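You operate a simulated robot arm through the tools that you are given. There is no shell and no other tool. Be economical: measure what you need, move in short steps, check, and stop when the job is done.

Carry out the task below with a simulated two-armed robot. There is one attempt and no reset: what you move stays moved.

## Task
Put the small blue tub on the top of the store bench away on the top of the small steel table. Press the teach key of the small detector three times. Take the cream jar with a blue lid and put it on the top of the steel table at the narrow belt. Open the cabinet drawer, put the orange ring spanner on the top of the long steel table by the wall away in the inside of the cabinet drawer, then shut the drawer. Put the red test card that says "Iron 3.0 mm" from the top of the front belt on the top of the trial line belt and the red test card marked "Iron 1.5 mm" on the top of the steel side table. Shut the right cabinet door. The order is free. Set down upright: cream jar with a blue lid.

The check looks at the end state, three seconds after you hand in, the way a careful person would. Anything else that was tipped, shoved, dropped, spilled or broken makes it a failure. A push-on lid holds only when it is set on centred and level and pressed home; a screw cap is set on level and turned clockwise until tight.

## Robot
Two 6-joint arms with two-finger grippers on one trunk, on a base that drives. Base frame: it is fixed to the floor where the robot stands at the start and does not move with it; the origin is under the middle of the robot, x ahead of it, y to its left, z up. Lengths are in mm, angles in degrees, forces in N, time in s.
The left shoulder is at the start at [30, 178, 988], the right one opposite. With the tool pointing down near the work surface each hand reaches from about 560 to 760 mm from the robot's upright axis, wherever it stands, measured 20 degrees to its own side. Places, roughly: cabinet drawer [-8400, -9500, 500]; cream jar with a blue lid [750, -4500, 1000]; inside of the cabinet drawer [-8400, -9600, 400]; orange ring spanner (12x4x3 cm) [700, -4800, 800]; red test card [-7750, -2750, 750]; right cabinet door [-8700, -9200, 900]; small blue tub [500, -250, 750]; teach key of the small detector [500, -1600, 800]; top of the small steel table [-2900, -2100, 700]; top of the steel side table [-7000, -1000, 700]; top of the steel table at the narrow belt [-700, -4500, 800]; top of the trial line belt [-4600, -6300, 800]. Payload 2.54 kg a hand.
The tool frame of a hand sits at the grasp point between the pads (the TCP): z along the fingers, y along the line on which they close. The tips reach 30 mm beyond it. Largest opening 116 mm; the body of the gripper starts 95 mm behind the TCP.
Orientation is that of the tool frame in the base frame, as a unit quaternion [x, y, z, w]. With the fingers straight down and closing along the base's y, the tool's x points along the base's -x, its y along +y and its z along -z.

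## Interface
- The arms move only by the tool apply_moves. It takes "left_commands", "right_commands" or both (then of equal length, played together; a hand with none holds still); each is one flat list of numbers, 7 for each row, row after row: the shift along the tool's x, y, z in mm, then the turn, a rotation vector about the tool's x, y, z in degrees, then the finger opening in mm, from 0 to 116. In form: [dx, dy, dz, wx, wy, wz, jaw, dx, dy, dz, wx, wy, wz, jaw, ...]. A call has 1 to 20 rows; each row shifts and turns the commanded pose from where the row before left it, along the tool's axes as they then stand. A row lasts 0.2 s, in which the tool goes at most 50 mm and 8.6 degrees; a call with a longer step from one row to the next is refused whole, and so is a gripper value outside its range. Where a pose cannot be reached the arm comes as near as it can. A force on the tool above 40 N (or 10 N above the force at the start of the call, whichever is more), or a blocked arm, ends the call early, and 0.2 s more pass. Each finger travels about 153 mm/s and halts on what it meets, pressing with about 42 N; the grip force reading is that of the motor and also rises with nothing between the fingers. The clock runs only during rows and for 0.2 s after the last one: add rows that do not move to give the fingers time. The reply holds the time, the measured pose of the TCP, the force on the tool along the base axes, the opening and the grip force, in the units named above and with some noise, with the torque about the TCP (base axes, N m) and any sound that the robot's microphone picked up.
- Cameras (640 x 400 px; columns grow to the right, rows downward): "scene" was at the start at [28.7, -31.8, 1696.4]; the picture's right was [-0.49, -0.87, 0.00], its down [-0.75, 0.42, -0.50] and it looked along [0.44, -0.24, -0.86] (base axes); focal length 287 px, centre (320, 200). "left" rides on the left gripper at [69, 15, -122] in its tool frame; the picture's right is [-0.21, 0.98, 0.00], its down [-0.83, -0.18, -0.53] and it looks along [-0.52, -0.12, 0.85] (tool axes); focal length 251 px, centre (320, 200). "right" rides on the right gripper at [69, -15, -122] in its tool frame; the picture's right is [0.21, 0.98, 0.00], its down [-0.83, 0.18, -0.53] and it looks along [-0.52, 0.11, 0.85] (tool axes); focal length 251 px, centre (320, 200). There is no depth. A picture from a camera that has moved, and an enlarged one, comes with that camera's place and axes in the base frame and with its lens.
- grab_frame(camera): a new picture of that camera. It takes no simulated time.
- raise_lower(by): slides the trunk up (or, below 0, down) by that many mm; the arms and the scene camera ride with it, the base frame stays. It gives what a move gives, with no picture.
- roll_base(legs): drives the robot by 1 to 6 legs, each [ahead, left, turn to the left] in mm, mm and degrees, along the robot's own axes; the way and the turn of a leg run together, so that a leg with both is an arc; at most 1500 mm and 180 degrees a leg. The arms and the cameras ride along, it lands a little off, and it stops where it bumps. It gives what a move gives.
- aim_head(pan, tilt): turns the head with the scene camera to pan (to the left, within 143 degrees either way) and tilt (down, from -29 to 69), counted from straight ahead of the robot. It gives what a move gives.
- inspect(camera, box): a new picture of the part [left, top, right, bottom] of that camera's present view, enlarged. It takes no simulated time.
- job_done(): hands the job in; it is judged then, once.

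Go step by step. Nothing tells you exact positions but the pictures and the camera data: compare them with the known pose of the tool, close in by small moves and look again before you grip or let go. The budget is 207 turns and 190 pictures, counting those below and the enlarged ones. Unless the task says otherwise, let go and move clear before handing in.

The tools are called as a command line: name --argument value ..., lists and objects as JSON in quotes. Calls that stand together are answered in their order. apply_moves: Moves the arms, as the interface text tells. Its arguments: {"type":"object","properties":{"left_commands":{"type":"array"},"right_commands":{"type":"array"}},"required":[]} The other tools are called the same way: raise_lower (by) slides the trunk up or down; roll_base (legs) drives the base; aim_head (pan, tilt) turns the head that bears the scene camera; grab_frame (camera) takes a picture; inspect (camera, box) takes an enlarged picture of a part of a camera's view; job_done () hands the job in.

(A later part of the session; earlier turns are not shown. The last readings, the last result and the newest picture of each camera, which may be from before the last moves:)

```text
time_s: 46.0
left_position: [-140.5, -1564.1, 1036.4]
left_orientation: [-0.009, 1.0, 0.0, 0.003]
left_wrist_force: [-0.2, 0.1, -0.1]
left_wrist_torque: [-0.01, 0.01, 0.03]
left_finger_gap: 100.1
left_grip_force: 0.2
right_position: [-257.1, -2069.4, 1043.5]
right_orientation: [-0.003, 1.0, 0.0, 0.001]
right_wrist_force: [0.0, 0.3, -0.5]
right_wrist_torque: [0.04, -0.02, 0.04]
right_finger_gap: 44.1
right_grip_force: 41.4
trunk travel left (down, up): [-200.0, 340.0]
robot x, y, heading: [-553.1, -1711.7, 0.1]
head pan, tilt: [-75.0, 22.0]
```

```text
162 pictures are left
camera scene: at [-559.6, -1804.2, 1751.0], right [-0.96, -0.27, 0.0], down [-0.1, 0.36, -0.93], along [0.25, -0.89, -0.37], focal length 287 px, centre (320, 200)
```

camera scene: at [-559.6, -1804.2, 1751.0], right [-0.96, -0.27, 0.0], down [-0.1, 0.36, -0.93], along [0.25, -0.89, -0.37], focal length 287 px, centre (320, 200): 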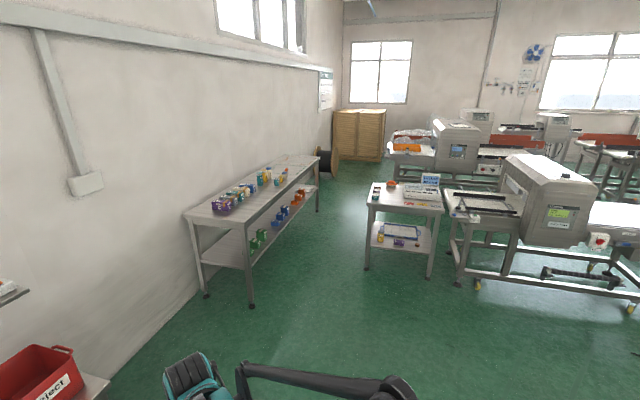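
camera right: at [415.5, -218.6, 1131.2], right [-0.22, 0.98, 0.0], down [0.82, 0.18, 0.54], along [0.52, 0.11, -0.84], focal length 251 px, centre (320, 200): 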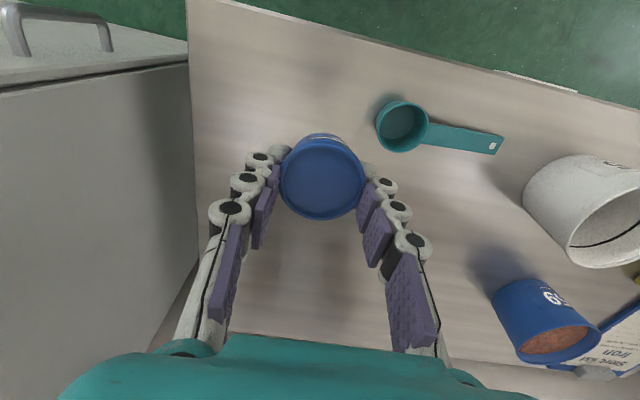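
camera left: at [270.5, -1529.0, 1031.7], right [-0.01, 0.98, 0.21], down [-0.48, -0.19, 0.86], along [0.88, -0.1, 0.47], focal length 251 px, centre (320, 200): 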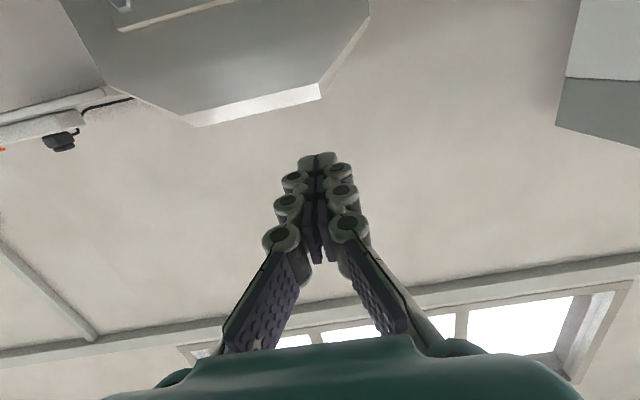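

The long steel table is along the wall ahead on the left, and the steel table at the narrow belt is opposite. I drive down into the aisle.

roll_base --legs '[[250, -1400, 0], [220, -1200, 0]]'

aim_head --pan -30 --tilt 30

grab_frame --camera "scene"

aim_head --pan -120 --tilt 40

grab_frame --camera "scene"

```text
time_s: 57.5
left_position: [296.4, -3965.3, 1036.6]
left_orientation: [0.075, 0.997, 0.001, 0.004]
left_wrist_force: [0.5, -0.5, 0.4]
left_wrist_torque: [0.06, 0.02, 0.03]
left_finger_gap: 100.1
left_grip_force: 0.0
right_position: [98.0, -4444.3, 1043.4]
right_orientation: [0.081, 0.997, 0.001, 0.0]
right_wrist_force: [0.6, -0.7, -0.9]
right_wrist_torque: [0.1, -0.01, 0.03]
right_finger_gap: 44.0
right_grip_force: 41.9
trunk travel left (down, up): [-200.0, 340.0]
robot x, y, heading: [-136.6, -4042.4, -9.4]
head pan, tilt: [-75.0, 22.0]
stopped in leg 2: the robot was blocked; the commanded pose is now the measured one
```

```text
time_s: 58.6
left_position: [297.1, -3962.0, 1036.8]
left_orientation: [0.075, 0.997, 0.0, 0.003]
left_wrist_force: [0.7, 0.1, -0.3]
left_wrist_torque: [-0.02, -0.03, 0.05]
left_finger_gap: 99.9
left_grip_force: 0.1
right_position: [97.9, -4441.5, 1043.9]
right_orientation: [0.081, 0.997, 0.001, 0.001]
right_wrist_force: [0.1, -0.5, -0.5]
right_wrist_torque: [-0.04, 0.0, -0.02]
right_finger_gap: 44.2
right_grip_force: 42.1
trunk travel left (down, up): [-200.0, 340.0]
robot x, y, heading: [-133.2, -4042.6, -9.5]
head pan, tilt: [-30.0, 30.0]
```

```text
161 pictures are left
camera scene: at [-95.4, -4094.7, 1738.2], right [-0.63, -0.77, 0.0], down [-0.39, 0.32, -0.87], along [0.67, -0.55, -0.5], focal length 287 px, centre (320, 200)
```

scene: 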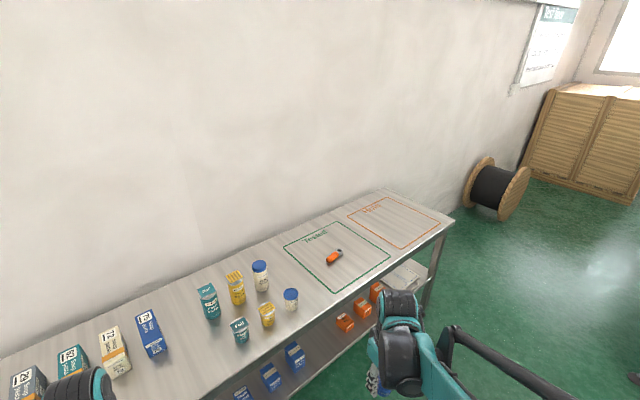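

```text
time_s: 60.3
left_position: [296.1, -3961.5, 1035.5]
left_orientation: [0.075, 0.997, 0.0, 0.003]
left_wrist_force: [0.5, 0.1, -0.7]
left_wrist_torque: [0.0, 0.02, 0.0]
left_finger_gap: 99.7
left_grip_force: 0.0
right_position: [96.9, -4442.6, 1044.1]
right_orientation: [0.081, 0.997, 0.0, 0.001]
right_wrist_force: [-0.6, -0.6, -0.8]
right_wrist_torque: [0.03, -0.02, 0.03]
right_finger_gap: 44.1
right_grip_force: 41.9
trunk travel left (down, up): [-200.0, 340.0]
robot x, y, heading: [-139.3, -4042.1, -9.2]
head pan, tilt: [-120.0, 40.0]
```

```text
160 pictures are left
camera scene: at [-219.0, -4103.2, 1722.9], right [-0.77, 0.63, 0.0], down [0.41, 0.5, -0.77], along [-0.49, -0.59, -0.64], focal length 287 px, centre (320, 200)
```

scene: 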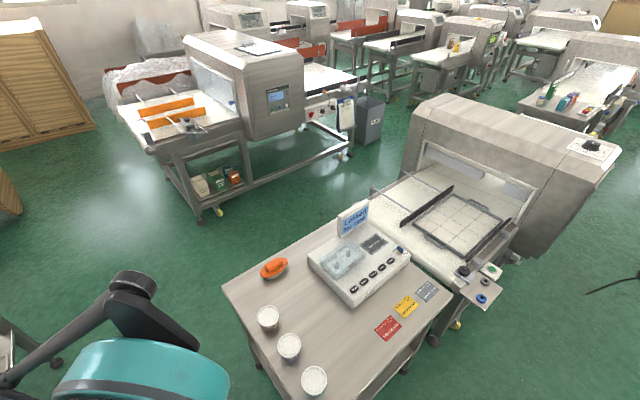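

I bumped the corner of the steel table (its edge is near x = -310), so the aisle is narrow. I take a closer look at the table items first.

raise_lower --by 150

roll_base --legs '[[170, 30, 9.4]]'

aim_head --pan -30 --tilt 40

grab_frame --camera "scene"

inspect --camera "scene" --box '[160, 150, 420, 310]'

```text
time_s: 62.0
left_position: [296.2, -3962.0, 1185.7]
left_orientation: [0.076, 0.997, 0.001, 0.003]
left_wrist_force: [0.0, 0.0, -0.1]
left_wrist_torque: [0.0, -0.03, 0.0]
left_finger_gap: 100.0
left_grip_force: 0.1
right_position: [97.6, -4442.1, 1194.6]
right_orientation: [0.081, 0.997, 0.0, 0.001]
right_wrist_force: [0.6, -0.5, 0.1]
right_wrist_torque: [-0.02, -0.03, -0.02]
right_finger_gap: 44.0
right_grip_force: 41.7
trunk travel left (down, up): [-350.0, 190.0]
robot x, y, heading: [-132.9, -4041.9, -9.6]
head pan, tilt: [-120.0, 40.0]
```

```text
time_s: 63.5
left_position: [445.2, -3872.6, 1186.4]
left_orientation: [-0.011, 1.0, 0.001, 0.002]
left_wrist_force: [0.6, 0.4, 0.0]
left_wrist_torque: [-0.01, 0.01, -0.03]
left_finger_gap: 100.0
left_grip_force: 0.1
right_position: [330.0, -4379.8, 1195.1]
right_orientation: [-0.004, 1.0, -0.001, 0.001]
right_wrist_force: [0.1, 0.6, -0.5]
right_wrist_torque: [0.02, 0.02, 0.01]
right_finger_gap: 43.9
right_grip_force: 42.3
trunk travel left (down, up): [-350.0, 190.0]
robot x, y, heading: [30.7, -4027.0, 0.4]
head pan, tilt: [-120.0, 40.0]
```

```text
time_s: 65.1
left_position: [445.8, -3873.7, 1185.5]
left_orientation: [-0.01, 1.0, 0.002, 0.003]
left_wrist_force: [0.2, 0.6, -0.3]
left_wrist_torque: [0.01, 0.01, -0.03]
left_finger_gap: 100.0
left_grip_force: 0.1
right_position: [330.4, -4380.6, 1196.3]
right_orientation: [-0.004, 1.0, 0.0, 0.001]
right_wrist_force: [0.1, -0.2, -0.6]
right_wrist_torque: [0.04, -0.02, -0.01]
right_finger_gap: 44.0
right_grip_force: 41.9
trunk travel left (down, up): [-350.0, 190.0]
robot x, y, heading: [31.2, -4023.9, 0.5]
head pan, tilt: [-30.0, 40.0]
```

```text
159 pictures are left
camera scene: at [77.0, -4067.9, 1872.8], right [-0.5, -0.87, 0.0], down [-0.56, 0.32, -0.77], along [0.67, -0.38, -0.64], focal length 287 px, centre (320, 200)
```

scene: 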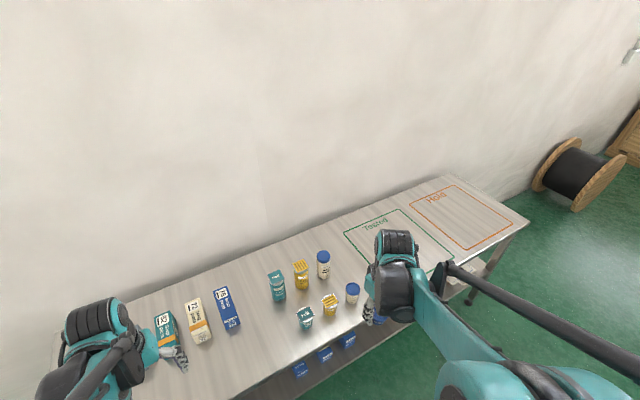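

```text
2.46 times, centred on (290, 230) of scene
camera zoom: at [77.0, -4067.9, 1872.8], right [-0.5, -0.87, 0.0], down [-0.56, 0.32, -0.77], along [0.67, -0.38, -0.64], focal length 707 px, centre (394, 126)
```

zoom: 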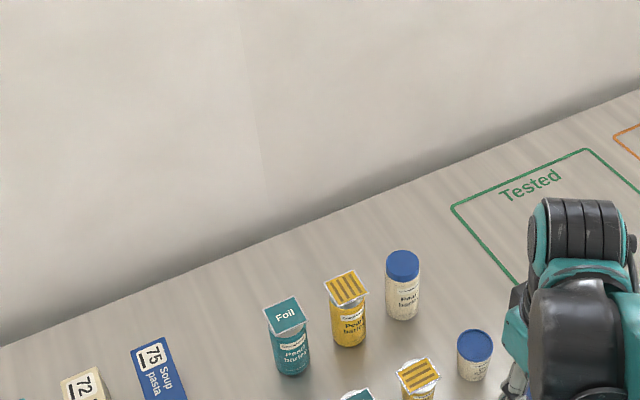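

Two cream blue-lidded jars stand there; the tall one at about [766, -4476] matches the given place. I move along the aisle so the free left hand can reach it.

roll_base --legs '[[60, -330, 0], [0, -340, 0]]'

aim_head --pan 5 --tilt 45

grab_frame --camera "scene"

grab_frame --camera "left"

```text
time_s: 69.2
left_position: [511.8, -4535.7, 1186.4]
left_orientation: [-0.022, 1.0, 0.001, 0.003]
left_wrist_force: [0.0, 0.0, -1.3]
left_wrist_torque: [0.01, -0.02, 0.0]
left_finger_gap: 100.0
left_grip_force: 0.0
right_position: [409.1, -5043.8, 1195.4]
right_orientation: [-0.016, 1.0, 0.0, 0.001]
right_wrist_force: [-0.3, 0.0, -0.5]
right_wrist_torque: [0.0, -0.01, 0.03]
right_finger_gap: 44.2
right_grip_force: 42.0
trunk travel left (down, up): [-350.0, 190.0]
robot x, y, heading: [100.2, -4696.4, 1.8]
head pan, tilt: [-30.0, 40.0]
```

```text
time_s: 70.2
left_position: [512.1, -4534.8, 1186.2]
left_orientation: [-0.022, 1.0, 0.001, 0.003]
left_wrist_force: [-0.5, 0.0, -0.8]
left_wrist_torque: [-0.01, 0.01, 0.02]
left_finger_gap: 99.9
left_grip_force: 0.0
right_position: [408.6, -5044.5, 1194.9]
right_orientation: [-0.015, 1.0, 0.0, 0.001]
right_wrist_force: [-0.2, -0.3, 0.0]
right_wrist_torque: [0.03, 0.03, 0.01]
right_finger_gap: 44.0
right_grip_force: 42.3
trunk travel left (down, up): [-350.0, 190.0]
robot x, y, heading: [103.2, -4698.3, 1.6]
head pan, tilt: [5.0, 45.0]
```

```text
157 pictures are left
camera scene: at [153.9, -4688.7, 1865.6], right [0.12, -0.99, 0.0], down [-0.7, -0.08, -0.71], along [0.7, 0.08, -0.71], focal length 287 px, centre (320, 200)
```

scene: 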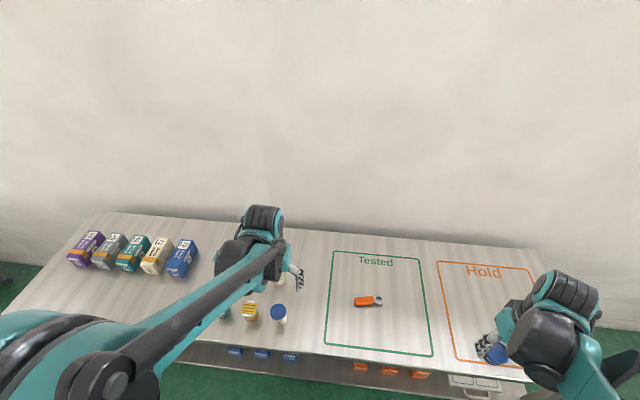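

```text
156 pictures are left
camera left: at [441.3, -4522.4, 1308.2], right [0.17, 0.99, 0.0], down [0.83, -0.15, 0.54], along [0.53, -0.09, -0.84], focal length 251 px, centre (320, 200)
```

left: 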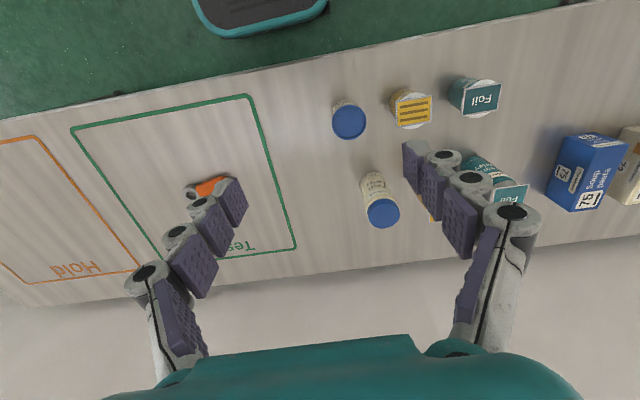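

The tall jar's lid is near [727, -4453, 945]. I bring the left hand above it and yaw about 40° so the fingers avoid the yellow can.

apply_moves --left_commands '[-43, 17, 0, 0, 0, 0, 90, -43, 17, 0, 0, 0, 0, 90, -43, 17, 0, 0, 0, 0, 90, -43, 17, 0, 0, 0, 0, 90, -43, 17, 0, 0, 0, 0, 90, 0, 0, 10, 0, 0, -8, 90, 0, 0, 10, 0, 0, -8, 90, 0, 0, 10, 0, 0, -8, 90, 0, 0, 10, 0, 0, -8, 90, 0, 0, 10, 0, 0, -8, 90, 0, 0, 0, 0, 0, 0, 90]'

grab_frame --camera "left"

grab_frame --camera "scene"

```text
time_s: 72.6
left_position: [720.8, -4442.9, 1136.9]
left_orientation: [-0.363, 0.932, -0.001, 0.002]
left_wrist_force: [-0.3, 0.2, 0.4]
left_wrist_torque: [-0.03, 0.0, -0.03]
left_finger_gap: 90.2
left_grip_force: 0.0
right_position: [408.9, -5044.5, 1195.0]
right_orientation: [-0.015, 1.0, 0.0, 0.001]
right_wrist_force: [-0.4, 0.4, -0.2]
right_wrist_torque: [0.0, -0.03, 0.0]
right_finger_gap: 44.0
right_grip_force: 41.8
trunk travel left (down, up): [-350.0, 190.0]
robot x, y, heading: [107.7, -4695.9, 1.7]
head pan, tilt: [5.0, 45.0]
```

```text
155 pictures are left
camera left: at [659.9, -4476.3, 1259.5], right [-0.5, 0.86, 0.0], down [0.73, 0.42, 0.54], along [0.47, 0.27, -0.84], focal length 251 px, centre (320, 200)
```

left: 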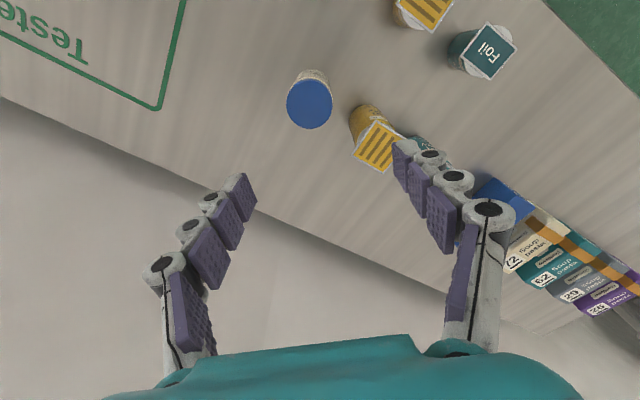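

```text
154 pictures are left
camera scene: at [153.5, -4688.6, 1865.6], right [0.12, -0.99, 0.0], down [-0.7, -0.08, -0.71], along [0.7, 0.08, -0.71], focal length 287 px, centre (320, 200)
```

scene: 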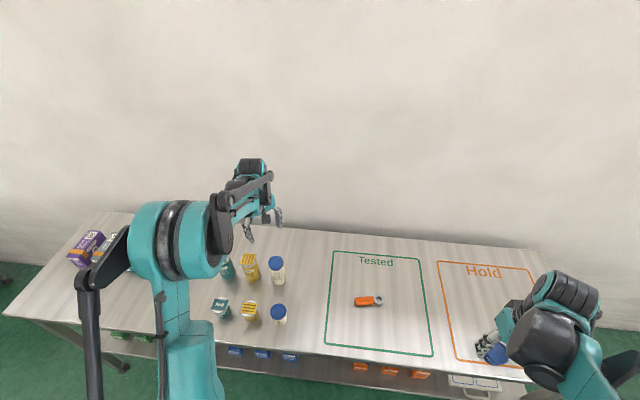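

The lid refines to [727, -4456, 925]. I centre over it and come down to just above the lid.

apply_moves --left_commands '[4.4, -13.6, 20, 0, 0, 0, 90, 0, 0, 50, 0, 0, 0, 90, 0, 0, 50, 0, 0, 0, 90, 0, 0, 40, 0, 0, 0, 90, 0, 0, 0, 0, 0, 0, 90]'

grab_frame --camera "left"

inspect --camera "scene" --box '[200, 200, 360, 300]'

```text
time_s: 73.8
left_position: [730.4, -4452.1, 977.0]
left_orientation: [-0.362, 0.932, -0.001, 0.003]
left_wrist_force: [0.8, -0.3, 0.2]
left_wrist_torque: [-0.02, -0.03, 0.0]
left_finger_gap: 90.0
left_grip_force: 0.0
right_position: [408.9, -5044.8, 1196.0]
right_orientation: [-0.015, 1.0, 0.0, 0.001]
right_wrist_force: [0.1, -0.4, -0.4]
right_wrist_torque: [-0.04, 0.0, 0.0]
right_finger_gap: 44.1
right_grip_force: 41.7
trunk travel left (down, up): [-350.0, 190.0]
robot x, y, heading: [104.3, -4695.7, 1.5]
head pan, tilt: [5.0, 45.0]
```

```text
153 pictures are left
camera left: at [668.3, -4487.5, 1098.3], right [-0.5, 0.87, 0.0], down [0.73, 0.42, 0.54], along [0.47, 0.27, -0.84], focal length 251 px, centre (320, 200)
```

left: 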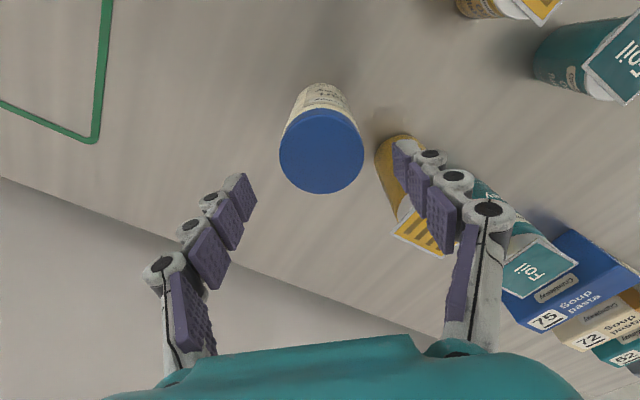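

```text
4.00 times, centred on (280, 250) of scene
camera zoom: at [153.0, -4688.6, 1865.7], right [0.12, -0.99, 0.0], down [-0.7, -0.08, -0.71], along [0.7, 0.08, -0.71], focal length 1150 px, centre (480, 0)
```

zoom: 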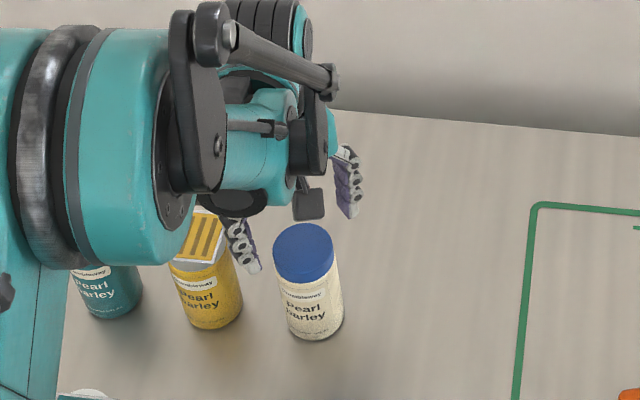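

Centred over the jar. I descend, close on the jar's body and check.

apply_moves --left_commands '[0, 0, 45, 0, 0, 0, 90, 0, 0, 45, 0, 0, 0, 90, 0, 0, 5, 0, 0, 0, 90, 0, 0, 0, 0, 0, 0, 70, 0, 0, 0, 0, 0, 0, 50, 0, 0, 0, 0, 0, 0, 50, 0, 0, 0, 0, 0, 0, 50]'

grab_frame --camera "left"

```text
time_s: 75.4
left_position: [730.1, -4454.8, 881.0]
left_orientation: [-0.362, 0.932, 0.0, 0.002]
left_wrist_force: [0.6, 0.7, 0.3]
left_wrist_torque: [0.04, 0.0, 0.04]
left_finger_gap: 55.4
left_grip_force: 42.1
right_position: [408.3, -5043.8, 1194.9]
right_orientation: [-0.016, 1.0, 0.001, 0.001]
right_wrist_force: [0.1, 0.1, 0.1]
right_wrist_torque: [-0.02, -0.01, 0.0]
right_finger_gap: 44.3
right_grip_force: 42.0
trunk travel left (down, up): [-350.0, 190.0]
robot x, y, heading: [104.4, -4696.4, 1.6]
head pan, tilt: [5.0, 45.0]
```

```text
151 pictures are left
camera left: at [668.1, -4488.8, 1004.2], right [-0.5, 0.87, 0.0], down [0.73, 0.42, 0.54], along [0.47, 0.27, -0.84], focal length 251 px, centre (320, 200)
```

left: 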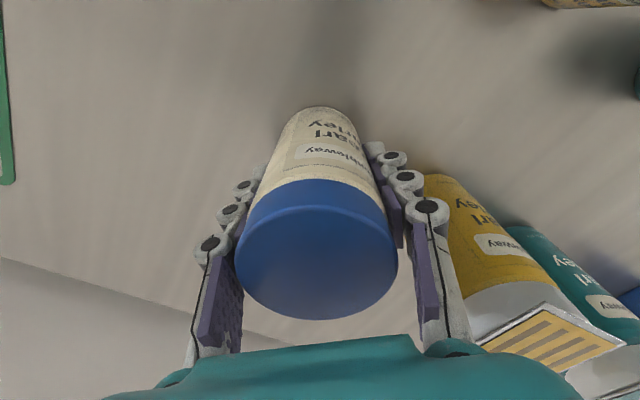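

Held at 55 mm. I lift it straight up and look.

apply_moves --left_commands '[0, 0, -20, 0, 0, 0, 50, 0, 0, -40, 0, 0, 0, 50, 0, 0, -45, 0, 0, 0, 50, 0, 0, -45, 0, 0, 0, 50, 0, 0, -45, 0, 0, 0, 50, 0, 0, -45, 0, 0, 0, 50, 31, 30, 0, 0, 0, 0, 50, 31, 30, 0, 0, 0, 0, 50, 31, 30, 0, 0, 0, 0, 50, 31, 30, 0, 0, 0, 0, 50, 31, 30, 0, 0, 0, 0, 50]'

grab_frame --camera "scene"

```text
time_s: 77.8
left_position: [512.6, -4452.7, 1120.1]
left_orientation: [-0.362, 0.932, 0.0, 0.004]
left_wrist_force: [-0.6, 0.2, -2.6]
left_wrist_torque: [0.01, -0.07, -0.04]
left_finger_gap: 55.4
left_grip_force: 42.1
right_position: [407.2, -5044.7, 1193.8]
right_orientation: [-0.015, 1.0, 0.0, 0.001]
right_wrist_force: [0.5, -0.2, -1.6]
right_wrist_torque: [0.01, -0.03, 0.01]
right_finger_gap: 44.0
right_grip_force: 42.2
trunk travel left (down, up): [-350.0, 190.0]
robot x, y, heading: [101.0, -4699.0, 1.8]
head pan, tilt: [5.0, 45.0]
```

```text
150 pictures are left
camera scene: at [151.5, -4688.7, 1865.6], right [0.12, -0.99, 0.0], down [-0.7, -0.08, -0.71], along [0.7, 0.08, -0.71], focal length 287 px, centre (320, 200)
```

scene: 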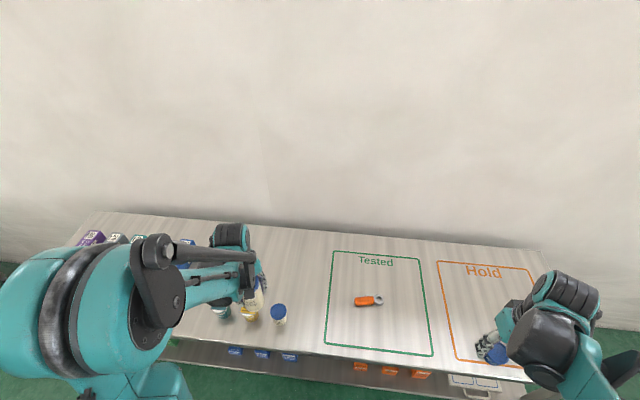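

Jar lifted. Now I turn around in the aisle to face the steel table, aiming for the free strip between its cups and the white box.

roll_base --legs '[[0, 0, 88.5], [260, 0, 0], [0, 0, 90]]'

aim_head --pan 0 --tilt 45

grab_frame --camera "scene"

grab_frame --camera "left"

```text
time_s: 87.2
left_position: [-320.2, -4659.1, 1119.9]
left_orientation: [0.941, 0.339, -0.003, -0.001]
left_wrist_force: [-0.5, -0.2, -2.9]
left_wrist_torque: [0.01, 0.02, -0.03]
left_finger_gap: 55.6
left_grip_force: 41.7
right_position: [-184.9, -4073.0, 1193.9]
right_orientation: [1.0, -0.01, -0.001, 0.0]
right_wrist_force: [-0.1, -0.3, 0.2]
right_wrist_torque: [-0.03, -0.01, 0.02]
right_finger_gap: 43.8
right_grip_force: 41.8
trunk travel left (down, up): [-350.0, 190.0]
robot x, y, heading: [102.7, -4432.8, 179.0]
head pan, tilt: [5.0, 45.0]
```

```text
time_s: 87.8
left_position: [-320.4, -4658.3, 1118.6]
left_orientation: [0.941, 0.339, -0.003, 0.0]
left_wrist_force: [-0.4, 0.2, -2.4]
left_wrist_torque: [0.01, 0.06, 0.02]
left_finger_gap: 55.8
left_grip_force: 42.3
right_position: [-184.3, -4072.8, 1194.5]
right_orientation: [1.0, -0.009, -0.001, 0.0]
right_wrist_force: [0.3, 0.3, -1.4]
right_wrist_torque: [-0.01, 0.0, -0.03]
right_finger_gap: 43.7
right_grip_force: 41.8
trunk travel left (down, up): [-350.0, 190.0]
robot x, y, heading: [103.7, -4430.8, 179.0]
head pan, tilt: [0.0, 45.0]
```

```text
149 pictures are left
camera scene: at [51.2, -4432.5, 1865.6], right [0.02, 1.0, 0.0], down [0.71, -0.01, -0.71], along [-0.71, 0.01, -0.71], focal length 287 px, centre (320, 200)
```

scene: 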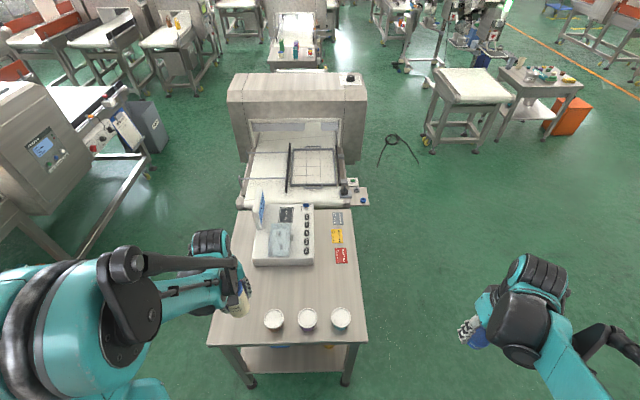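

```text
148 pictures are left
camera left: at [-256.2, -4625.0, 1240.8], right [0.46, -0.89, 0.0], down [-0.75, -0.39, 0.54], along [-0.48, -0.24, -0.84], focal length 251 px, centre (320, 200)
```

left: 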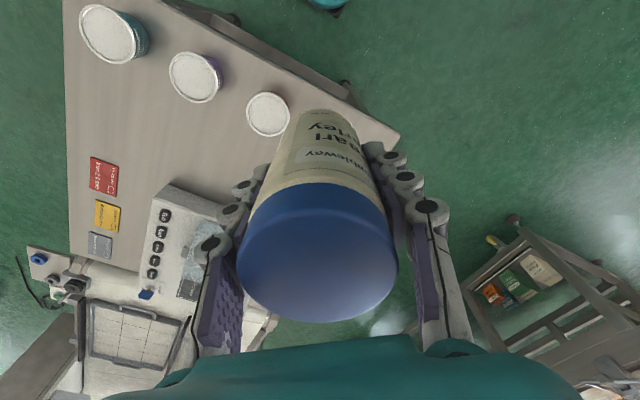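

I see the table: cups near the front edge at x≈-376 and the box face at x≈-606. I'll set the jar at about [-505, -4530].

apply_moves --left_commands '[-12.2, -43.3, 0, 0, 0, 0, 50, -12.2, -43.3, 0, 0, 0, 0, 50, -12.2, -43.3, 0, 0, 0, 0, 50, -12.2, -43.3, 0, 0, 0, 0, 50, -12.2, -43.3, 0, 0, 0, 0, 50, 0, 0, 45, 0, 0, 0, 50, 0, 0, 45, 0, 0, 0, 50, 0, 0, 45, 0, 0, 0, 50, 0, 0, 0, 0, 0, 0, 50]'

grab_frame --camera "left"

inspect --camera "scene" --box '[180, 190, 400, 350]'

```text
time_s: 89.8
left_position: [-506.0, -4529.1, 983.6]
left_orientation: [0.941, 0.339, -0.003, -0.001]
left_wrist_force: [0.4, -0.5, -3.0]
left_wrist_torque: [-0.01, 0.03, 0.0]
left_finger_gap: 55.9
left_grip_force: 42.2
right_position: [-183.0, -4073.0, 1193.3]
right_orientation: [1.0, -0.009, 0.0, 0.0]
right_wrist_force: [0.0, 0.6, 0.1]
right_wrist_torque: [0.0, -0.01, -0.01]
right_finger_gap: 43.9
right_grip_force: 42.0
trunk travel left (down, up): [-350.0, 190.0]
robot x, y, heading: [103.1, -4434.7, 179.0]
head pan, tilt: [0.0, 45.0]
```

```text
147 pictures are left
camera left: at [-442.8, -4496.4, 1106.0], right [0.46, -0.89, 0.0], down [-0.75, -0.39, 0.54], along [-0.48, -0.25, -0.84], focal length 251 px, centre (320, 200)
```

left: 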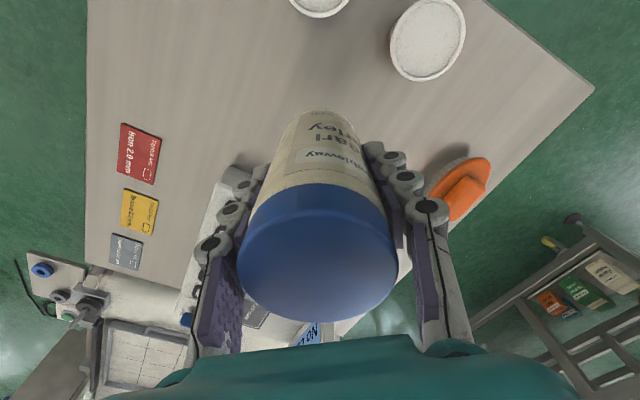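

```text
2.50 times, centred on (290, 270) of scene
camera zoom: at [52.3, -4432.3, 1865.6], right [0.02, 1.0, 0.0], down [0.71, -0.01, -0.71], along [-0.71, 0.01, -0.71], focal length 718 px, centre (395, 25)
```

zoom: 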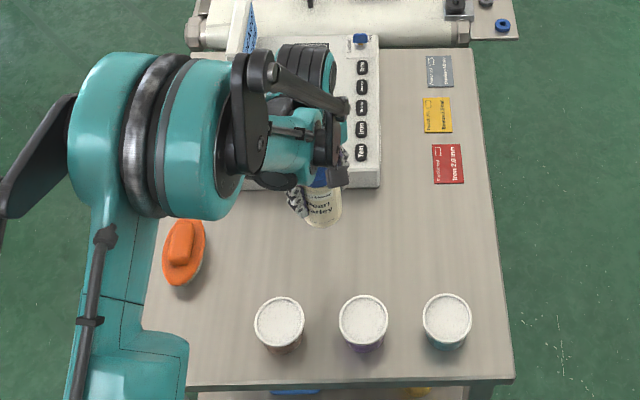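

Clearances look good. I shift 15 mm from the box and lower to just above the table.

apply_moves --left_commands '[12.3, 10.2, 20, 0, 0, 0, 50, 0, 0, 40, 0, 0, 0, 50, 0, 0, 25, 0, 0, 0, 50, 0, 0, 0, 0, 0, 0, 50]'

inspect --camera "scene" --box '[240, 220, 360, 320]'

```text
time_s: 90.8
left_position: [-488.8, -4530.5, 898.7]
left_orientation: [0.941, 0.339, -0.002, 0.0]
left_wrist_force: [-0.1, -0.3, -1.9]
left_wrist_torque: [-0.02, 0.01, -0.02]
left_finger_gap: 55.7
left_grip_force: 42.2
right_position: [-182.3, -4073.9, 1194.7]
right_orientation: [1.0, -0.009, 0.0, 0.0]
right_wrist_force: [0.8, 0.9, 0.0]
right_wrist_torque: [0.0, -0.03, -0.03]
right_finger_gap: 43.9
right_grip_force: 41.6
trunk travel left (down, up): [-350.0, 190.0]
robot x, y, heading: [100.1, -4432.7, 179.0]
head pan, tilt: [0.0, 45.0]
```

```text
4.00 times, centred on (300, 270) of scene
camera zoom: at [51.4, -4432.3, 1865.6], right [0.02, 1.0, 0.0], down [0.71, -0.01, -0.71], along [-0.71, 0.01, -0.71], focal length 1150 px, centre (400, -80)
```

zoom: 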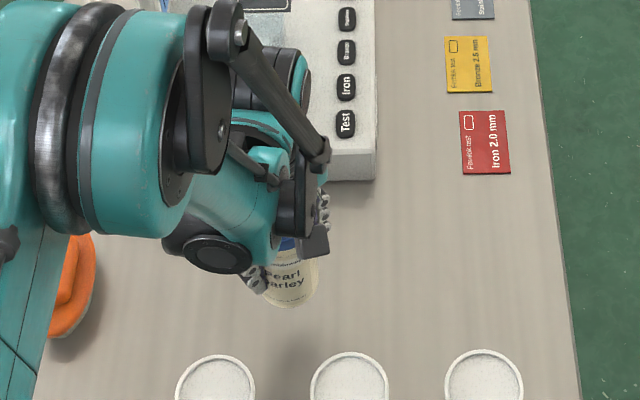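

Still above the surface; I lower in small steps watching the force.

apply_moves --left_commands '[0, 0, 5, 0, 0, 0, 50, 0, 0, 5, 0, 0, 0, 50, 0, 0, 4, 0, 0, 0, 50, 0, 0, 3, 0, 0, 0, 50, 0, 0, 0, 0, 0, 0, 50]'

inspect --camera "scene" --box '[240, 220, 360, 320]'

```text
time_s: 92.0
left_position: [-490.7, -4531.9, 882.5]
left_orientation: [0.941, 0.339, -0.002, -0.001]
left_wrist_force: [1.2, 0.2, -2.8]
left_wrist_torque: [0.02, -0.03, 0.0]
left_finger_gap: 55.4
left_grip_force: 42.0
right_position: [-185.1, -4073.4, 1193.8]
right_orientation: [1.0, -0.01, -0.001, 0.001]
right_wrist_force: [0.1, -0.2, -1.2]
right_wrist_torque: [-0.03, 0.0, 0.01]
right_finger_gap: 43.9
right_grip_force: 42.1
trunk travel left (down, up): [-350.0, 190.0]
robot x, y, heading: [104.8, -4433.9, 178.9]
head pan, tilt: [0.0, 45.0]
```

```text
4.00 times, centred on (300, 270) of scene
camera zoom: at [51.1, -4432.3, 1865.6], right [0.02, 1.0, 0.0], down [0.71, -0.01, -0.71], along [-0.71, 0.01, -0.71], focal length 1150 px, centre (400, -80)
```

zoom: 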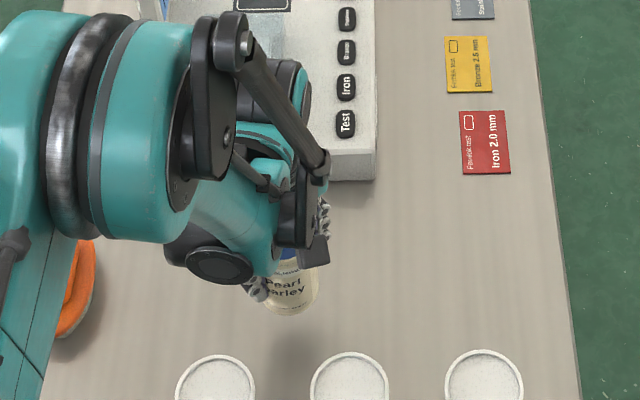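

No contact yet; I continue.

apply_moves --left_commands '[0, 0, 4, 0, 0, 0, 50, 0, 0, 4, 0, 0, 0, 50, 0, 0, 4, 0, 0, 0, 50, 0, 0, 0, 0, 0, 0, 50]'

```text
time_s: 93.0
left_position: [-489.7, -4530.6, 869.4]
left_orientation: [0.941, 0.339, -0.003, -0.001]
left_wrist_force: [0.1, -0.3, -3.2]
left_wrist_torque: [-0.02, 0.03, -0.04]
left_finger_gap: 55.6
left_grip_force: 41.9
right_position: [-186.4, -4074.4, 1194.2]
right_orientation: [1.0, -0.01, -0.001, 0.0]
right_wrist_force: [0.8, 1.0, 0.0]
right_wrist_torque: [-0.01, -0.02, 0.02]
right_finger_gap: 44.1
right_grip_force: 42.3
trunk travel left (down, up): [-350.0, 190.0]
robot x, y, heading: [102.7, -4432.1, 179.0]
head pan, tilt: [0.0, 45.0]
```

apply_moves --left_commands '[0, 0, 4, 0, 0, 0, 50, 0, 0, 4, 0, 0, 0, 50, 0, 0, 4, 0, 0, 0, 50, 0, 0, 0, 0, 0, 0, 50]'

inspect --camera "scene" --box '[240, 220, 360, 320]'

```text
time_s: 94.0
left_position: [-489.0, -4531.1, 858.9]
left_orientation: [0.941, 0.339, -0.003, 0.0]
left_wrist_force: [0.9, 0.3, -2.4]
left_wrist_torque: [0.01, -0.01, 0.01]
left_finger_gap: 55.4
left_grip_force: 42.2
right_position: [-184.8, -4072.8, 1194.3]
right_orientation: [1.0, -0.01, -0.001, -0.001]
right_wrist_force: [-0.1, -0.1, -0.8]
right_wrist_torque: [-0.03, 0.02, 0.02]
right_finger_gap: 43.8
right_grip_force: 42.3
trunk travel left (down, up): [-350.0, 190.0]
robot x, y, heading: [102.4, -4436.3, 178.8]
head pan, tilt: [0.0, 45.0]
```

```text
4.00 times, centred on (300, 270) of scene
camera zoom: at [51.1, -4432.3, 1865.6], right [0.02, 1.0, 0.0], down [0.71, -0.01, -0.71], along [-0.71, 0.01, -0.71], focal length 1150 px, centre (400, -80)
```

zoom: 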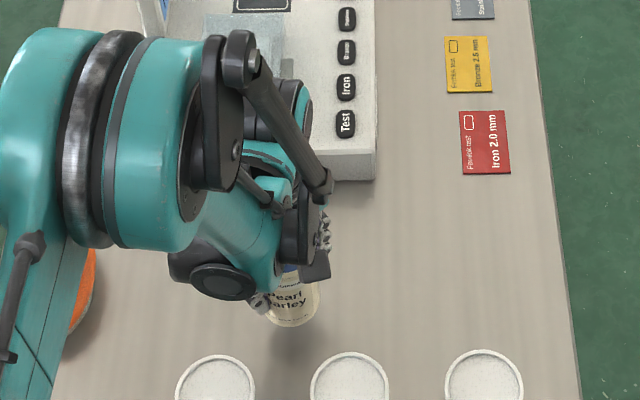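

apply_moves --left_commands '[0, 0, 4, 0, 0, 0, 50, 0, 0, 4, 0, 0, 0, 50, 0, 0, 4, 0, 0, 0, 50, 0, 0, 3, 0, 0, 0, 50, 0, 0, 0, 0, 0, 0, 50]'

inspect --camera "scene" --box '[240, 220, 360, 320]'

```text
time_s: 95.2
left_position: [-491.2, -4531.2, 842.9]
left_orientation: [0.941, 0.338, -0.003, 0.0]
left_wrist_force: [0.3, -0.2, -2.1]
left_wrist_torque: [0.03, 0.0, 0.02]
left_finger_gap: 55.7
left_grip_force: 42.0
right_position: [-184.3, -4072.8, 1194.5]
right_orientation: [1.0, -0.01, -0.001, 0.0]
right_wrist_force: [-0.2, 1.2, -1.4]
right_wrist_torque: [0.0, 0.0, -0.02]
right_finger_gap: 44.1
right_grip_force: 42.0
trunk travel left (down, up): [-350.0, 190.0]
robot x, y, heading: [104.5, -4431.9, 178.8]
head pan, tilt: [0.0, 45.0]
```

```text
4.00 times, centred on (300, 270) of scene
camera zoom: at [51.1, -4432.3, 1865.6], right [0.02, 1.0, 0.0], down [0.71, -0.01, -0.71], along [-0.71, 0.01, -0.71], focal length 1150 px, centre (400, -80)
```

zoom: 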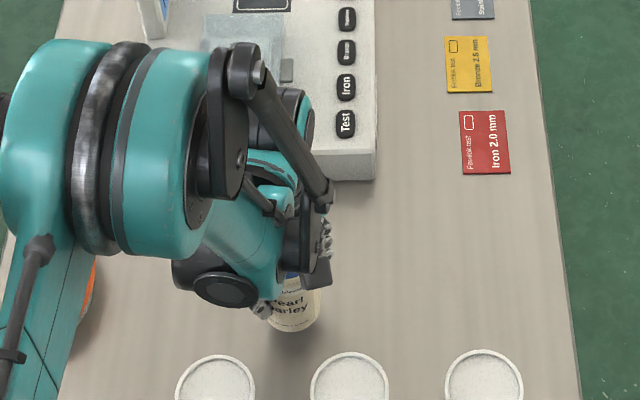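

apply_moves --left_commands '[0, 0, 3, 0, 0, 0, 50, 0, 0, 3, 0, 0, 0, 50, 0, 0, 2, 0, 0, 0, 50, 0, 0, 2, 0, 0, 0, 50, 0, 0, 0, 0, 0, 0, 50]'

inspect --camera "scene" --box '[270, 250, 330, 300]'

```text
time_s: 96.5
left_position: [-490.3, -4529.9, 834.5]
left_orientation: [0.941, 0.338, -0.003, 0.0]
left_wrist_force: [-0.1, -0.4, -2.9]
left_wrist_torque: [-0.01, -0.03, -0.02]
left_finger_gap: 55.4
left_grip_force: 42.1
right_position: [-184.8, -4073.4, 1194.4]
right_orientation: [1.0, -0.01, -0.001, 0.0]
right_wrist_force: [0.7, -0.1, -0.3]
right_wrist_torque: [0.0, -0.01, -0.01]
right_finger_gap: 44.0
right_grip_force: 42.3
trunk travel left (down, up): [-350.0, 190.0]
robot x, y, heading: [102.6, -4435.8, 179.1]
head pan, tilt: [0.0, 45.0]
```

```text
8.00 times, centred on (300, 275) of scene
camera zoom: at [51.1, -4432.3, 1865.6], right [0.02, 1.0, 0.0], down [0.71, -0.01, -0.71], along [-0.71, 0.01, -0.71], focal length 2299 px, centre (480, -400)
```

zoom: 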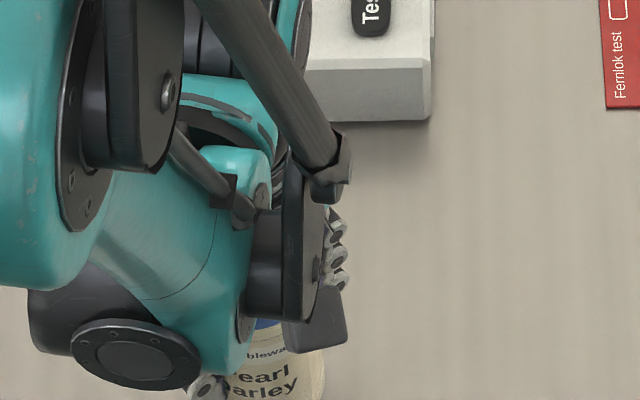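

apply_moves --left_commands '[0, 0, 3, 0, 0, 0, 50, 0, 0, 3, 0, 0, 0, 50, 0, 0, 3, 0, 0, 0, 50, 0, 0, 3, 0, 0, 0, 50, 0, 0, 0, 0, 0, 0, 50]'

inspect --camera "scene" --box '[270, 250, 350, 320]'

```text
time_s: 97.7
left_position: [-489.6, -4530.4, 820.8]
left_orientation: [0.941, 0.339, -0.003, -0.001]
left_wrist_force: [0.5, 0.2, -2.3]
left_wrist_torque: [-0.01, -0.03, 0.04]
left_finger_gap: 55.3
left_grip_force: 42.2
right_position: [-184.8, -4073.0, 1195.0]
right_orientation: [1.0, -0.009, -0.001, 0.0]
right_wrist_force: [0.5, 0.6, 0.1]
right_wrist_torque: [0.0, 0.0, 0.0]
right_finger_gap: 44.2
right_grip_force: 41.5
trunk travel left (down, up): [-350.0, 190.0]
robot x, y, heading: [104.4, -4435.3, 178.9]
head pan, tilt: [0.0, 45.0]
```

```text
5.71 times, centred on (310, 285) of scene
camera zoom: at [51.1, -4432.3, 1865.6], right [0.02, 1.0, 0.0], down [0.71, -0.01, -0.71], along [-0.71, 0.01, -0.71], focal length 1642 px, centre (377, -286)
```

zoom: 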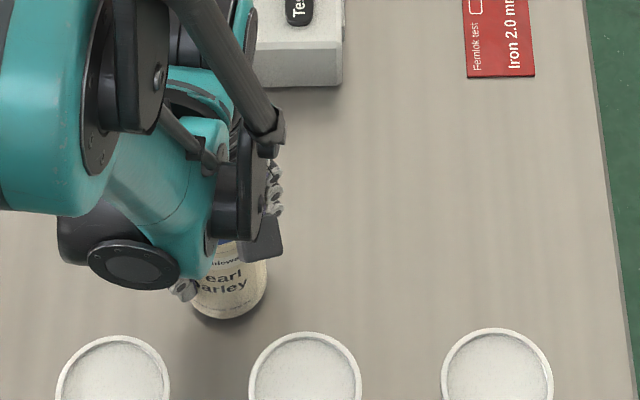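

Nearly down; a few more small steps.

apply_moves --left_commands '[0, 0, 2, 0, 0, 0, 50, 0, 0, 2, 0, 0, 0, 50, 0, 0, 2, 0, 0, 0, 50, 0, 0, 2, 0, 0, 0, 50, 0, 0, 0, 0, 0, 0, 50]'

inspect --camera "scene" --box '[270, 250, 350, 320]'

```text
time_s: 98.8
left_position: [-490.7, -4529.9, 812.0]
left_orientation: [0.941, 0.339, -0.004, -0.001]
left_wrist_force: [0.8, -0.6, -2.1]
left_wrist_torque: [0.0, -0.02, 0.01]
left_finger_gap: 55.4
left_grip_force: 41.5
right_position: [-184.8, -4072.4, 1194.5]
right_orientation: [1.0, -0.009, -0.001, -0.001]
right_wrist_force: [0.3, -0.3, 0.1]
right_wrist_torque: [-0.03, -0.02, 0.0]
right_finger_gap: 44.0
right_grip_force: 41.6
trunk travel left (down, up): [-350.0, 190.0]
robot x, y, heading: [104.1, -4434.2, 178.9]
head pan, tilt: [0.0, 45.0]
```

```text
5.71 times, centred on (310, 285) of scene
camera zoom: at [51.1, -4432.3, 1865.6], right [0.02, 1.0, 0.0], down [0.71, -0.01, -0.71], along [-0.71, 0.01, -0.71], focal length 1642 px, centre (377, -286)
```

zoom: 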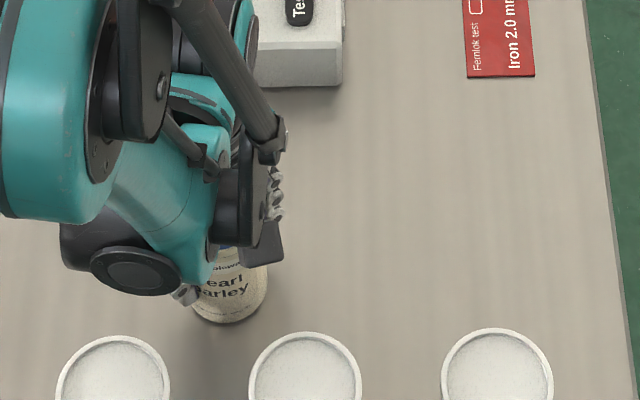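

apply_moves --left_commands '[0, 0, 2, 0, 0, 0, 50, 0, 0, 2, 0, 0, 0, 50, 0, 0, 1.5, 0, 0, 0, 50, 0, 0, 1.5, 0, 0, 0, 50, 0, 0, 0, 0, 0, 0, 50]'

```text
time_s: 100.0
left_position: [-490.2, -4529.2, 808.4]
left_orientation: [0.941, 0.339, -0.004, -0.001]
left_wrist_force: [-4.5, -1.0, 32.1]
left_wrist_torque: [0.04, 0.08, -0.09]
left_finger_gap: 55.8
left_grip_force: 41.9
right_position: [-182.4, -4072.7, 1194.8]
right_orientation: [1.0, -0.009, -0.002, -0.001]
right_wrist_force: [0.1, 0.2, -0.6]
right_wrist_torque: [-0.01, 0.0, 0.0]
right_finger_gap: 43.7
right_grip_force: 42.3
trunk travel left (down, up): [-350.0, 190.0]
robot x, y, heading: [102.9, -4434.1, 179.1]
head pan, tilt: [0.0, 45.0]
```

Contact. I relieve the push, open the fingers and rise straight up.

apply_moves --left_commands '[0, 0, -3, 0, 0, 0, 50, 0, 0, 0, 0, 0, 0, 62, 0, 0, 0, 0, 0, 0, 90, 0, 0, 0, 0, 0, 0, 90, 0, 0, -30, 0, 0, 0, 90, 0, 0, -45, 0, 0, 0, 90, 0, 0, -45, 0, 0, 0, 90, 0, 0, -45, 0, 0, 0, 90, 0, 0, -45, 0, 0, 0, 90, 0, 0, -45, 0, 0, 0, 90, 0, 0, -45, 0, 0, 0, 90]'

grab_frame --camera "left"

```text
time_s: 102.5
left_position: [-485.8, -4531.1, 1111.9]
left_orientation: [0.941, 0.339, -0.003, -0.001]
left_wrist_force: [0.8, 0.2, 1.1]
left_wrist_torque: [0.0, 0.01, -0.01]
left_finger_gap: 90.0
left_grip_force: 0.1
right_position: [-184.5, -4072.5, 1194.0]
right_orientation: [1.0, -0.01, -0.001, 0.0]
right_wrist_force: [0.3, 0.5, 0.1]
right_wrist_torque: [-0.02, 0.03, 0.0]
right_finger_gap: 44.0
right_grip_force: 42.2
trunk travel left (down, up): [-350.0, 190.0]
robot x, y, heading: [103.2, -4432.6, 178.9]
head pan, tilt: [0.0, 45.0]
```

```text
138 pictures are left
camera left: at [-421.7, -4498.7, 1233.2], right [0.46, -0.89, 0.0], down [-0.75, -0.39, 0.54], along [-0.48, -0.24, -0.84], focal length 251 px, centre (320, 200)
```

left: 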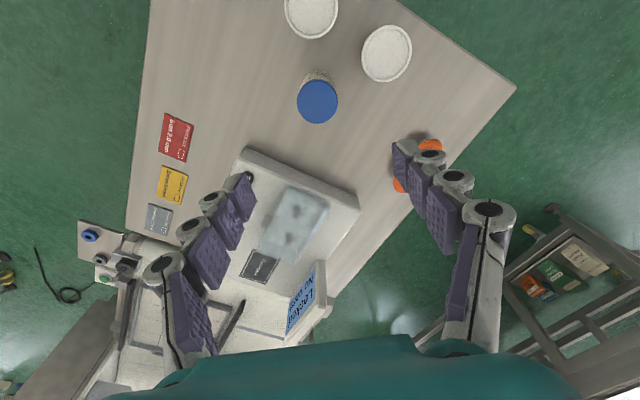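

The jar stands upright on the table. Next, the spanner: I retract, turn around again and drive to it.

apply_moves --left_commands '[36, 30, 0, 0, 0, 0, 90, 36, 30, 0, 0, 0, 0, 90, 36, 30, 0, 0, 0, 0, 90, 0, 0, 0, 0, 0, -8, 90, 0, 0, 0, 0, 0, -8, 90, 0, 0, 0, 0, 0, -8, 90, 0, 0, 0, 0, 0, -8, 90, 0, 0, 0, 0, 0, -8, 90, 0, 0, 0, 0, 0, -8, 90]'

roll_base --legs '[[0, 0, 91], [440, 0, 0], [0, 0, 90]]'

grab_frame --camera "scene"

grab_frame --camera "left"

```text
time_s: 104.5
left_position: [-348.6, -4530.4, 1109.4]
left_orientation: [0.721, 0.693, -0.002, -0.001]
left_wrist_force: [0.5, 0.6, 0.7]
left_wrist_torque: [-0.01, 0.03, 0.03]
left_finger_gap: 90.3
left_grip_force: 0.1
right_position: [-184.9, -4073.4, 1194.5]
right_orientation: [1.0, -0.009, -0.002, 0.0]
right_wrist_force: [-0.3, -0.1, -0.5]
right_wrist_torque: [-0.02, 0.0, 0.02]
right_finger_gap: 44.0
right_grip_force: 41.5
trunk travel left (down, up): [-350.0, 190.0]
robot x, y, heading: [103.1, -4433.7, 178.7]
head pan, tilt: [0.0, 45.0]
```

```text
time_s: 114.8
left_position: [565.7, -4773.3, 1109.2]
left_orientation: [-0.695, 0.719, -0.002, 0.003]
left_wrist_force: [-0.1, 0.9, -0.6]
left_wrist_torque: [-0.02, 0.0, 0.04]
left_finger_gap: 90.1
left_grip_force: 0.2
right_position: [405.6, -5231.4, 1195.6]
right_orientation: [0.006, 1.0, 0.0, 0.0]
right_wrist_force: [-0.1, -0.6, 0.0]
right_wrist_torque: [0.0, 0.01, 0.0]
right_finger_gap: 44.1
right_grip_force: 42.4
trunk travel left (down, up): [-350.0, 190.0]
robot x, y, heading: [112.7, -4873.6, -0.4]
head pan, tilt: [0.0, 45.0]
```

```text
137 pictures are left
camera scene: at [167.0, -4873.1, 1865.6], right [-0.01, -1.0, 0.0], down [-0.71, 0.01, -0.71], along [0.71, -0.01, -0.71], focal length 287 px, centre (320, 200)
```

scene: 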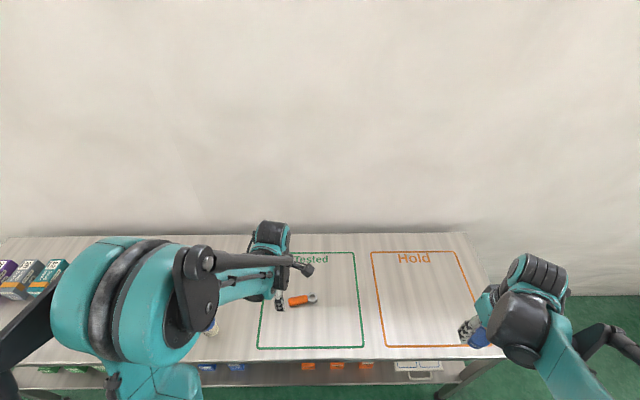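

```text
136 pictures are left
camera left: at [548.1, -4840.7, 1231.0], right [-0.97, 0.25, -0.01], down [0.21, 0.82, 0.54], along [0.14, 0.52, -0.84], focal length 251 px, centre (320, 200)
```

left: 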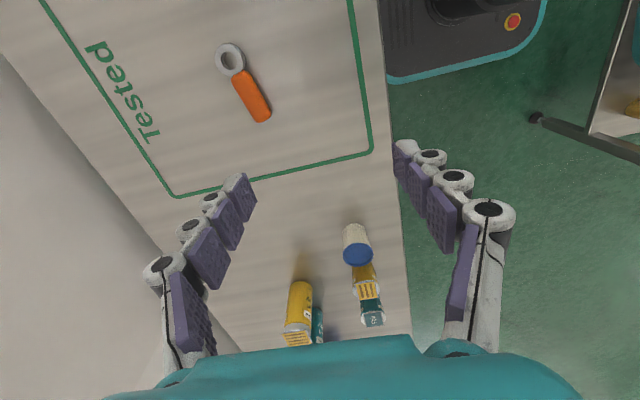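

The spanner handle is near [665, -4802, 835], slightly skewed. I move over it, align the jaws across the handle and descend part way.

apply_moves --left_commands '[8, -33, 30, 0, 0, 0, 80, 8, -33, 40, 0, 0, 0, 70, 8, -33, 40, 0, 0, 0, 70, 0, 0, 40, 0, 0, -6, 70, 0, 0, 30, 0, 0, -6, 70, 0, 0, 0, 0, 0, 0, 70]'

grab_frame --camera "left"

inspect --camera "scene" --box '[240, 240, 380, 340]'

```text
refused: row 2 steps farther than a row can; nothing moved
```

```text
135 pictures are left
camera left: at [548.1, -4840.7, 1231.0], right [-0.97, 0.25, -0.01], down [0.21, 0.82, 0.54], along [0.14, 0.52, -0.84], focal length 251 px, centre (320, 200)
```

left: 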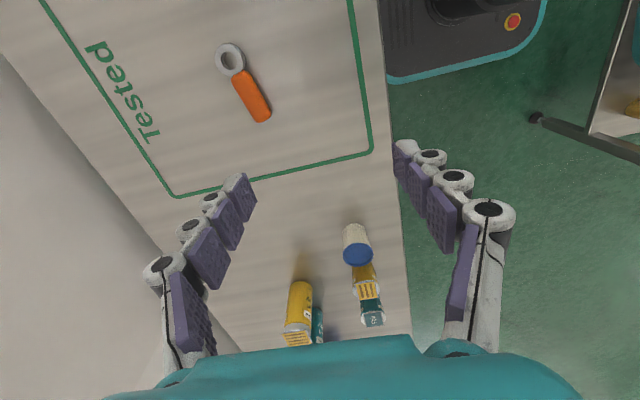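

```text
4.00 times, centred on (310, 290) of scene
camera zoom: at [167.0, -4873.1, 1865.6], right [-0.01, -1.0, 0.0], down [-0.71, 0.01, -0.71], along [0.71, -0.01, -0.71], focal length 1150 px, centre (360, -160)
```

zoom: 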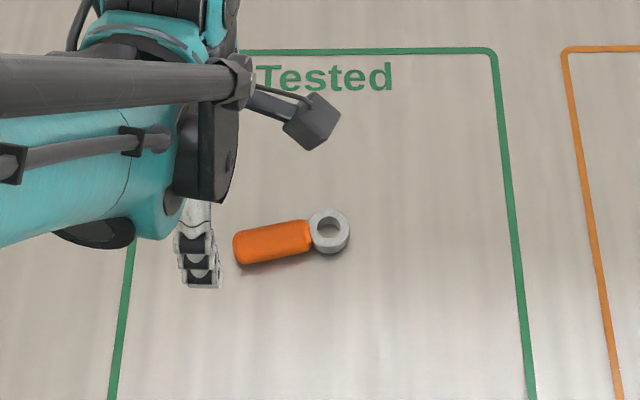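

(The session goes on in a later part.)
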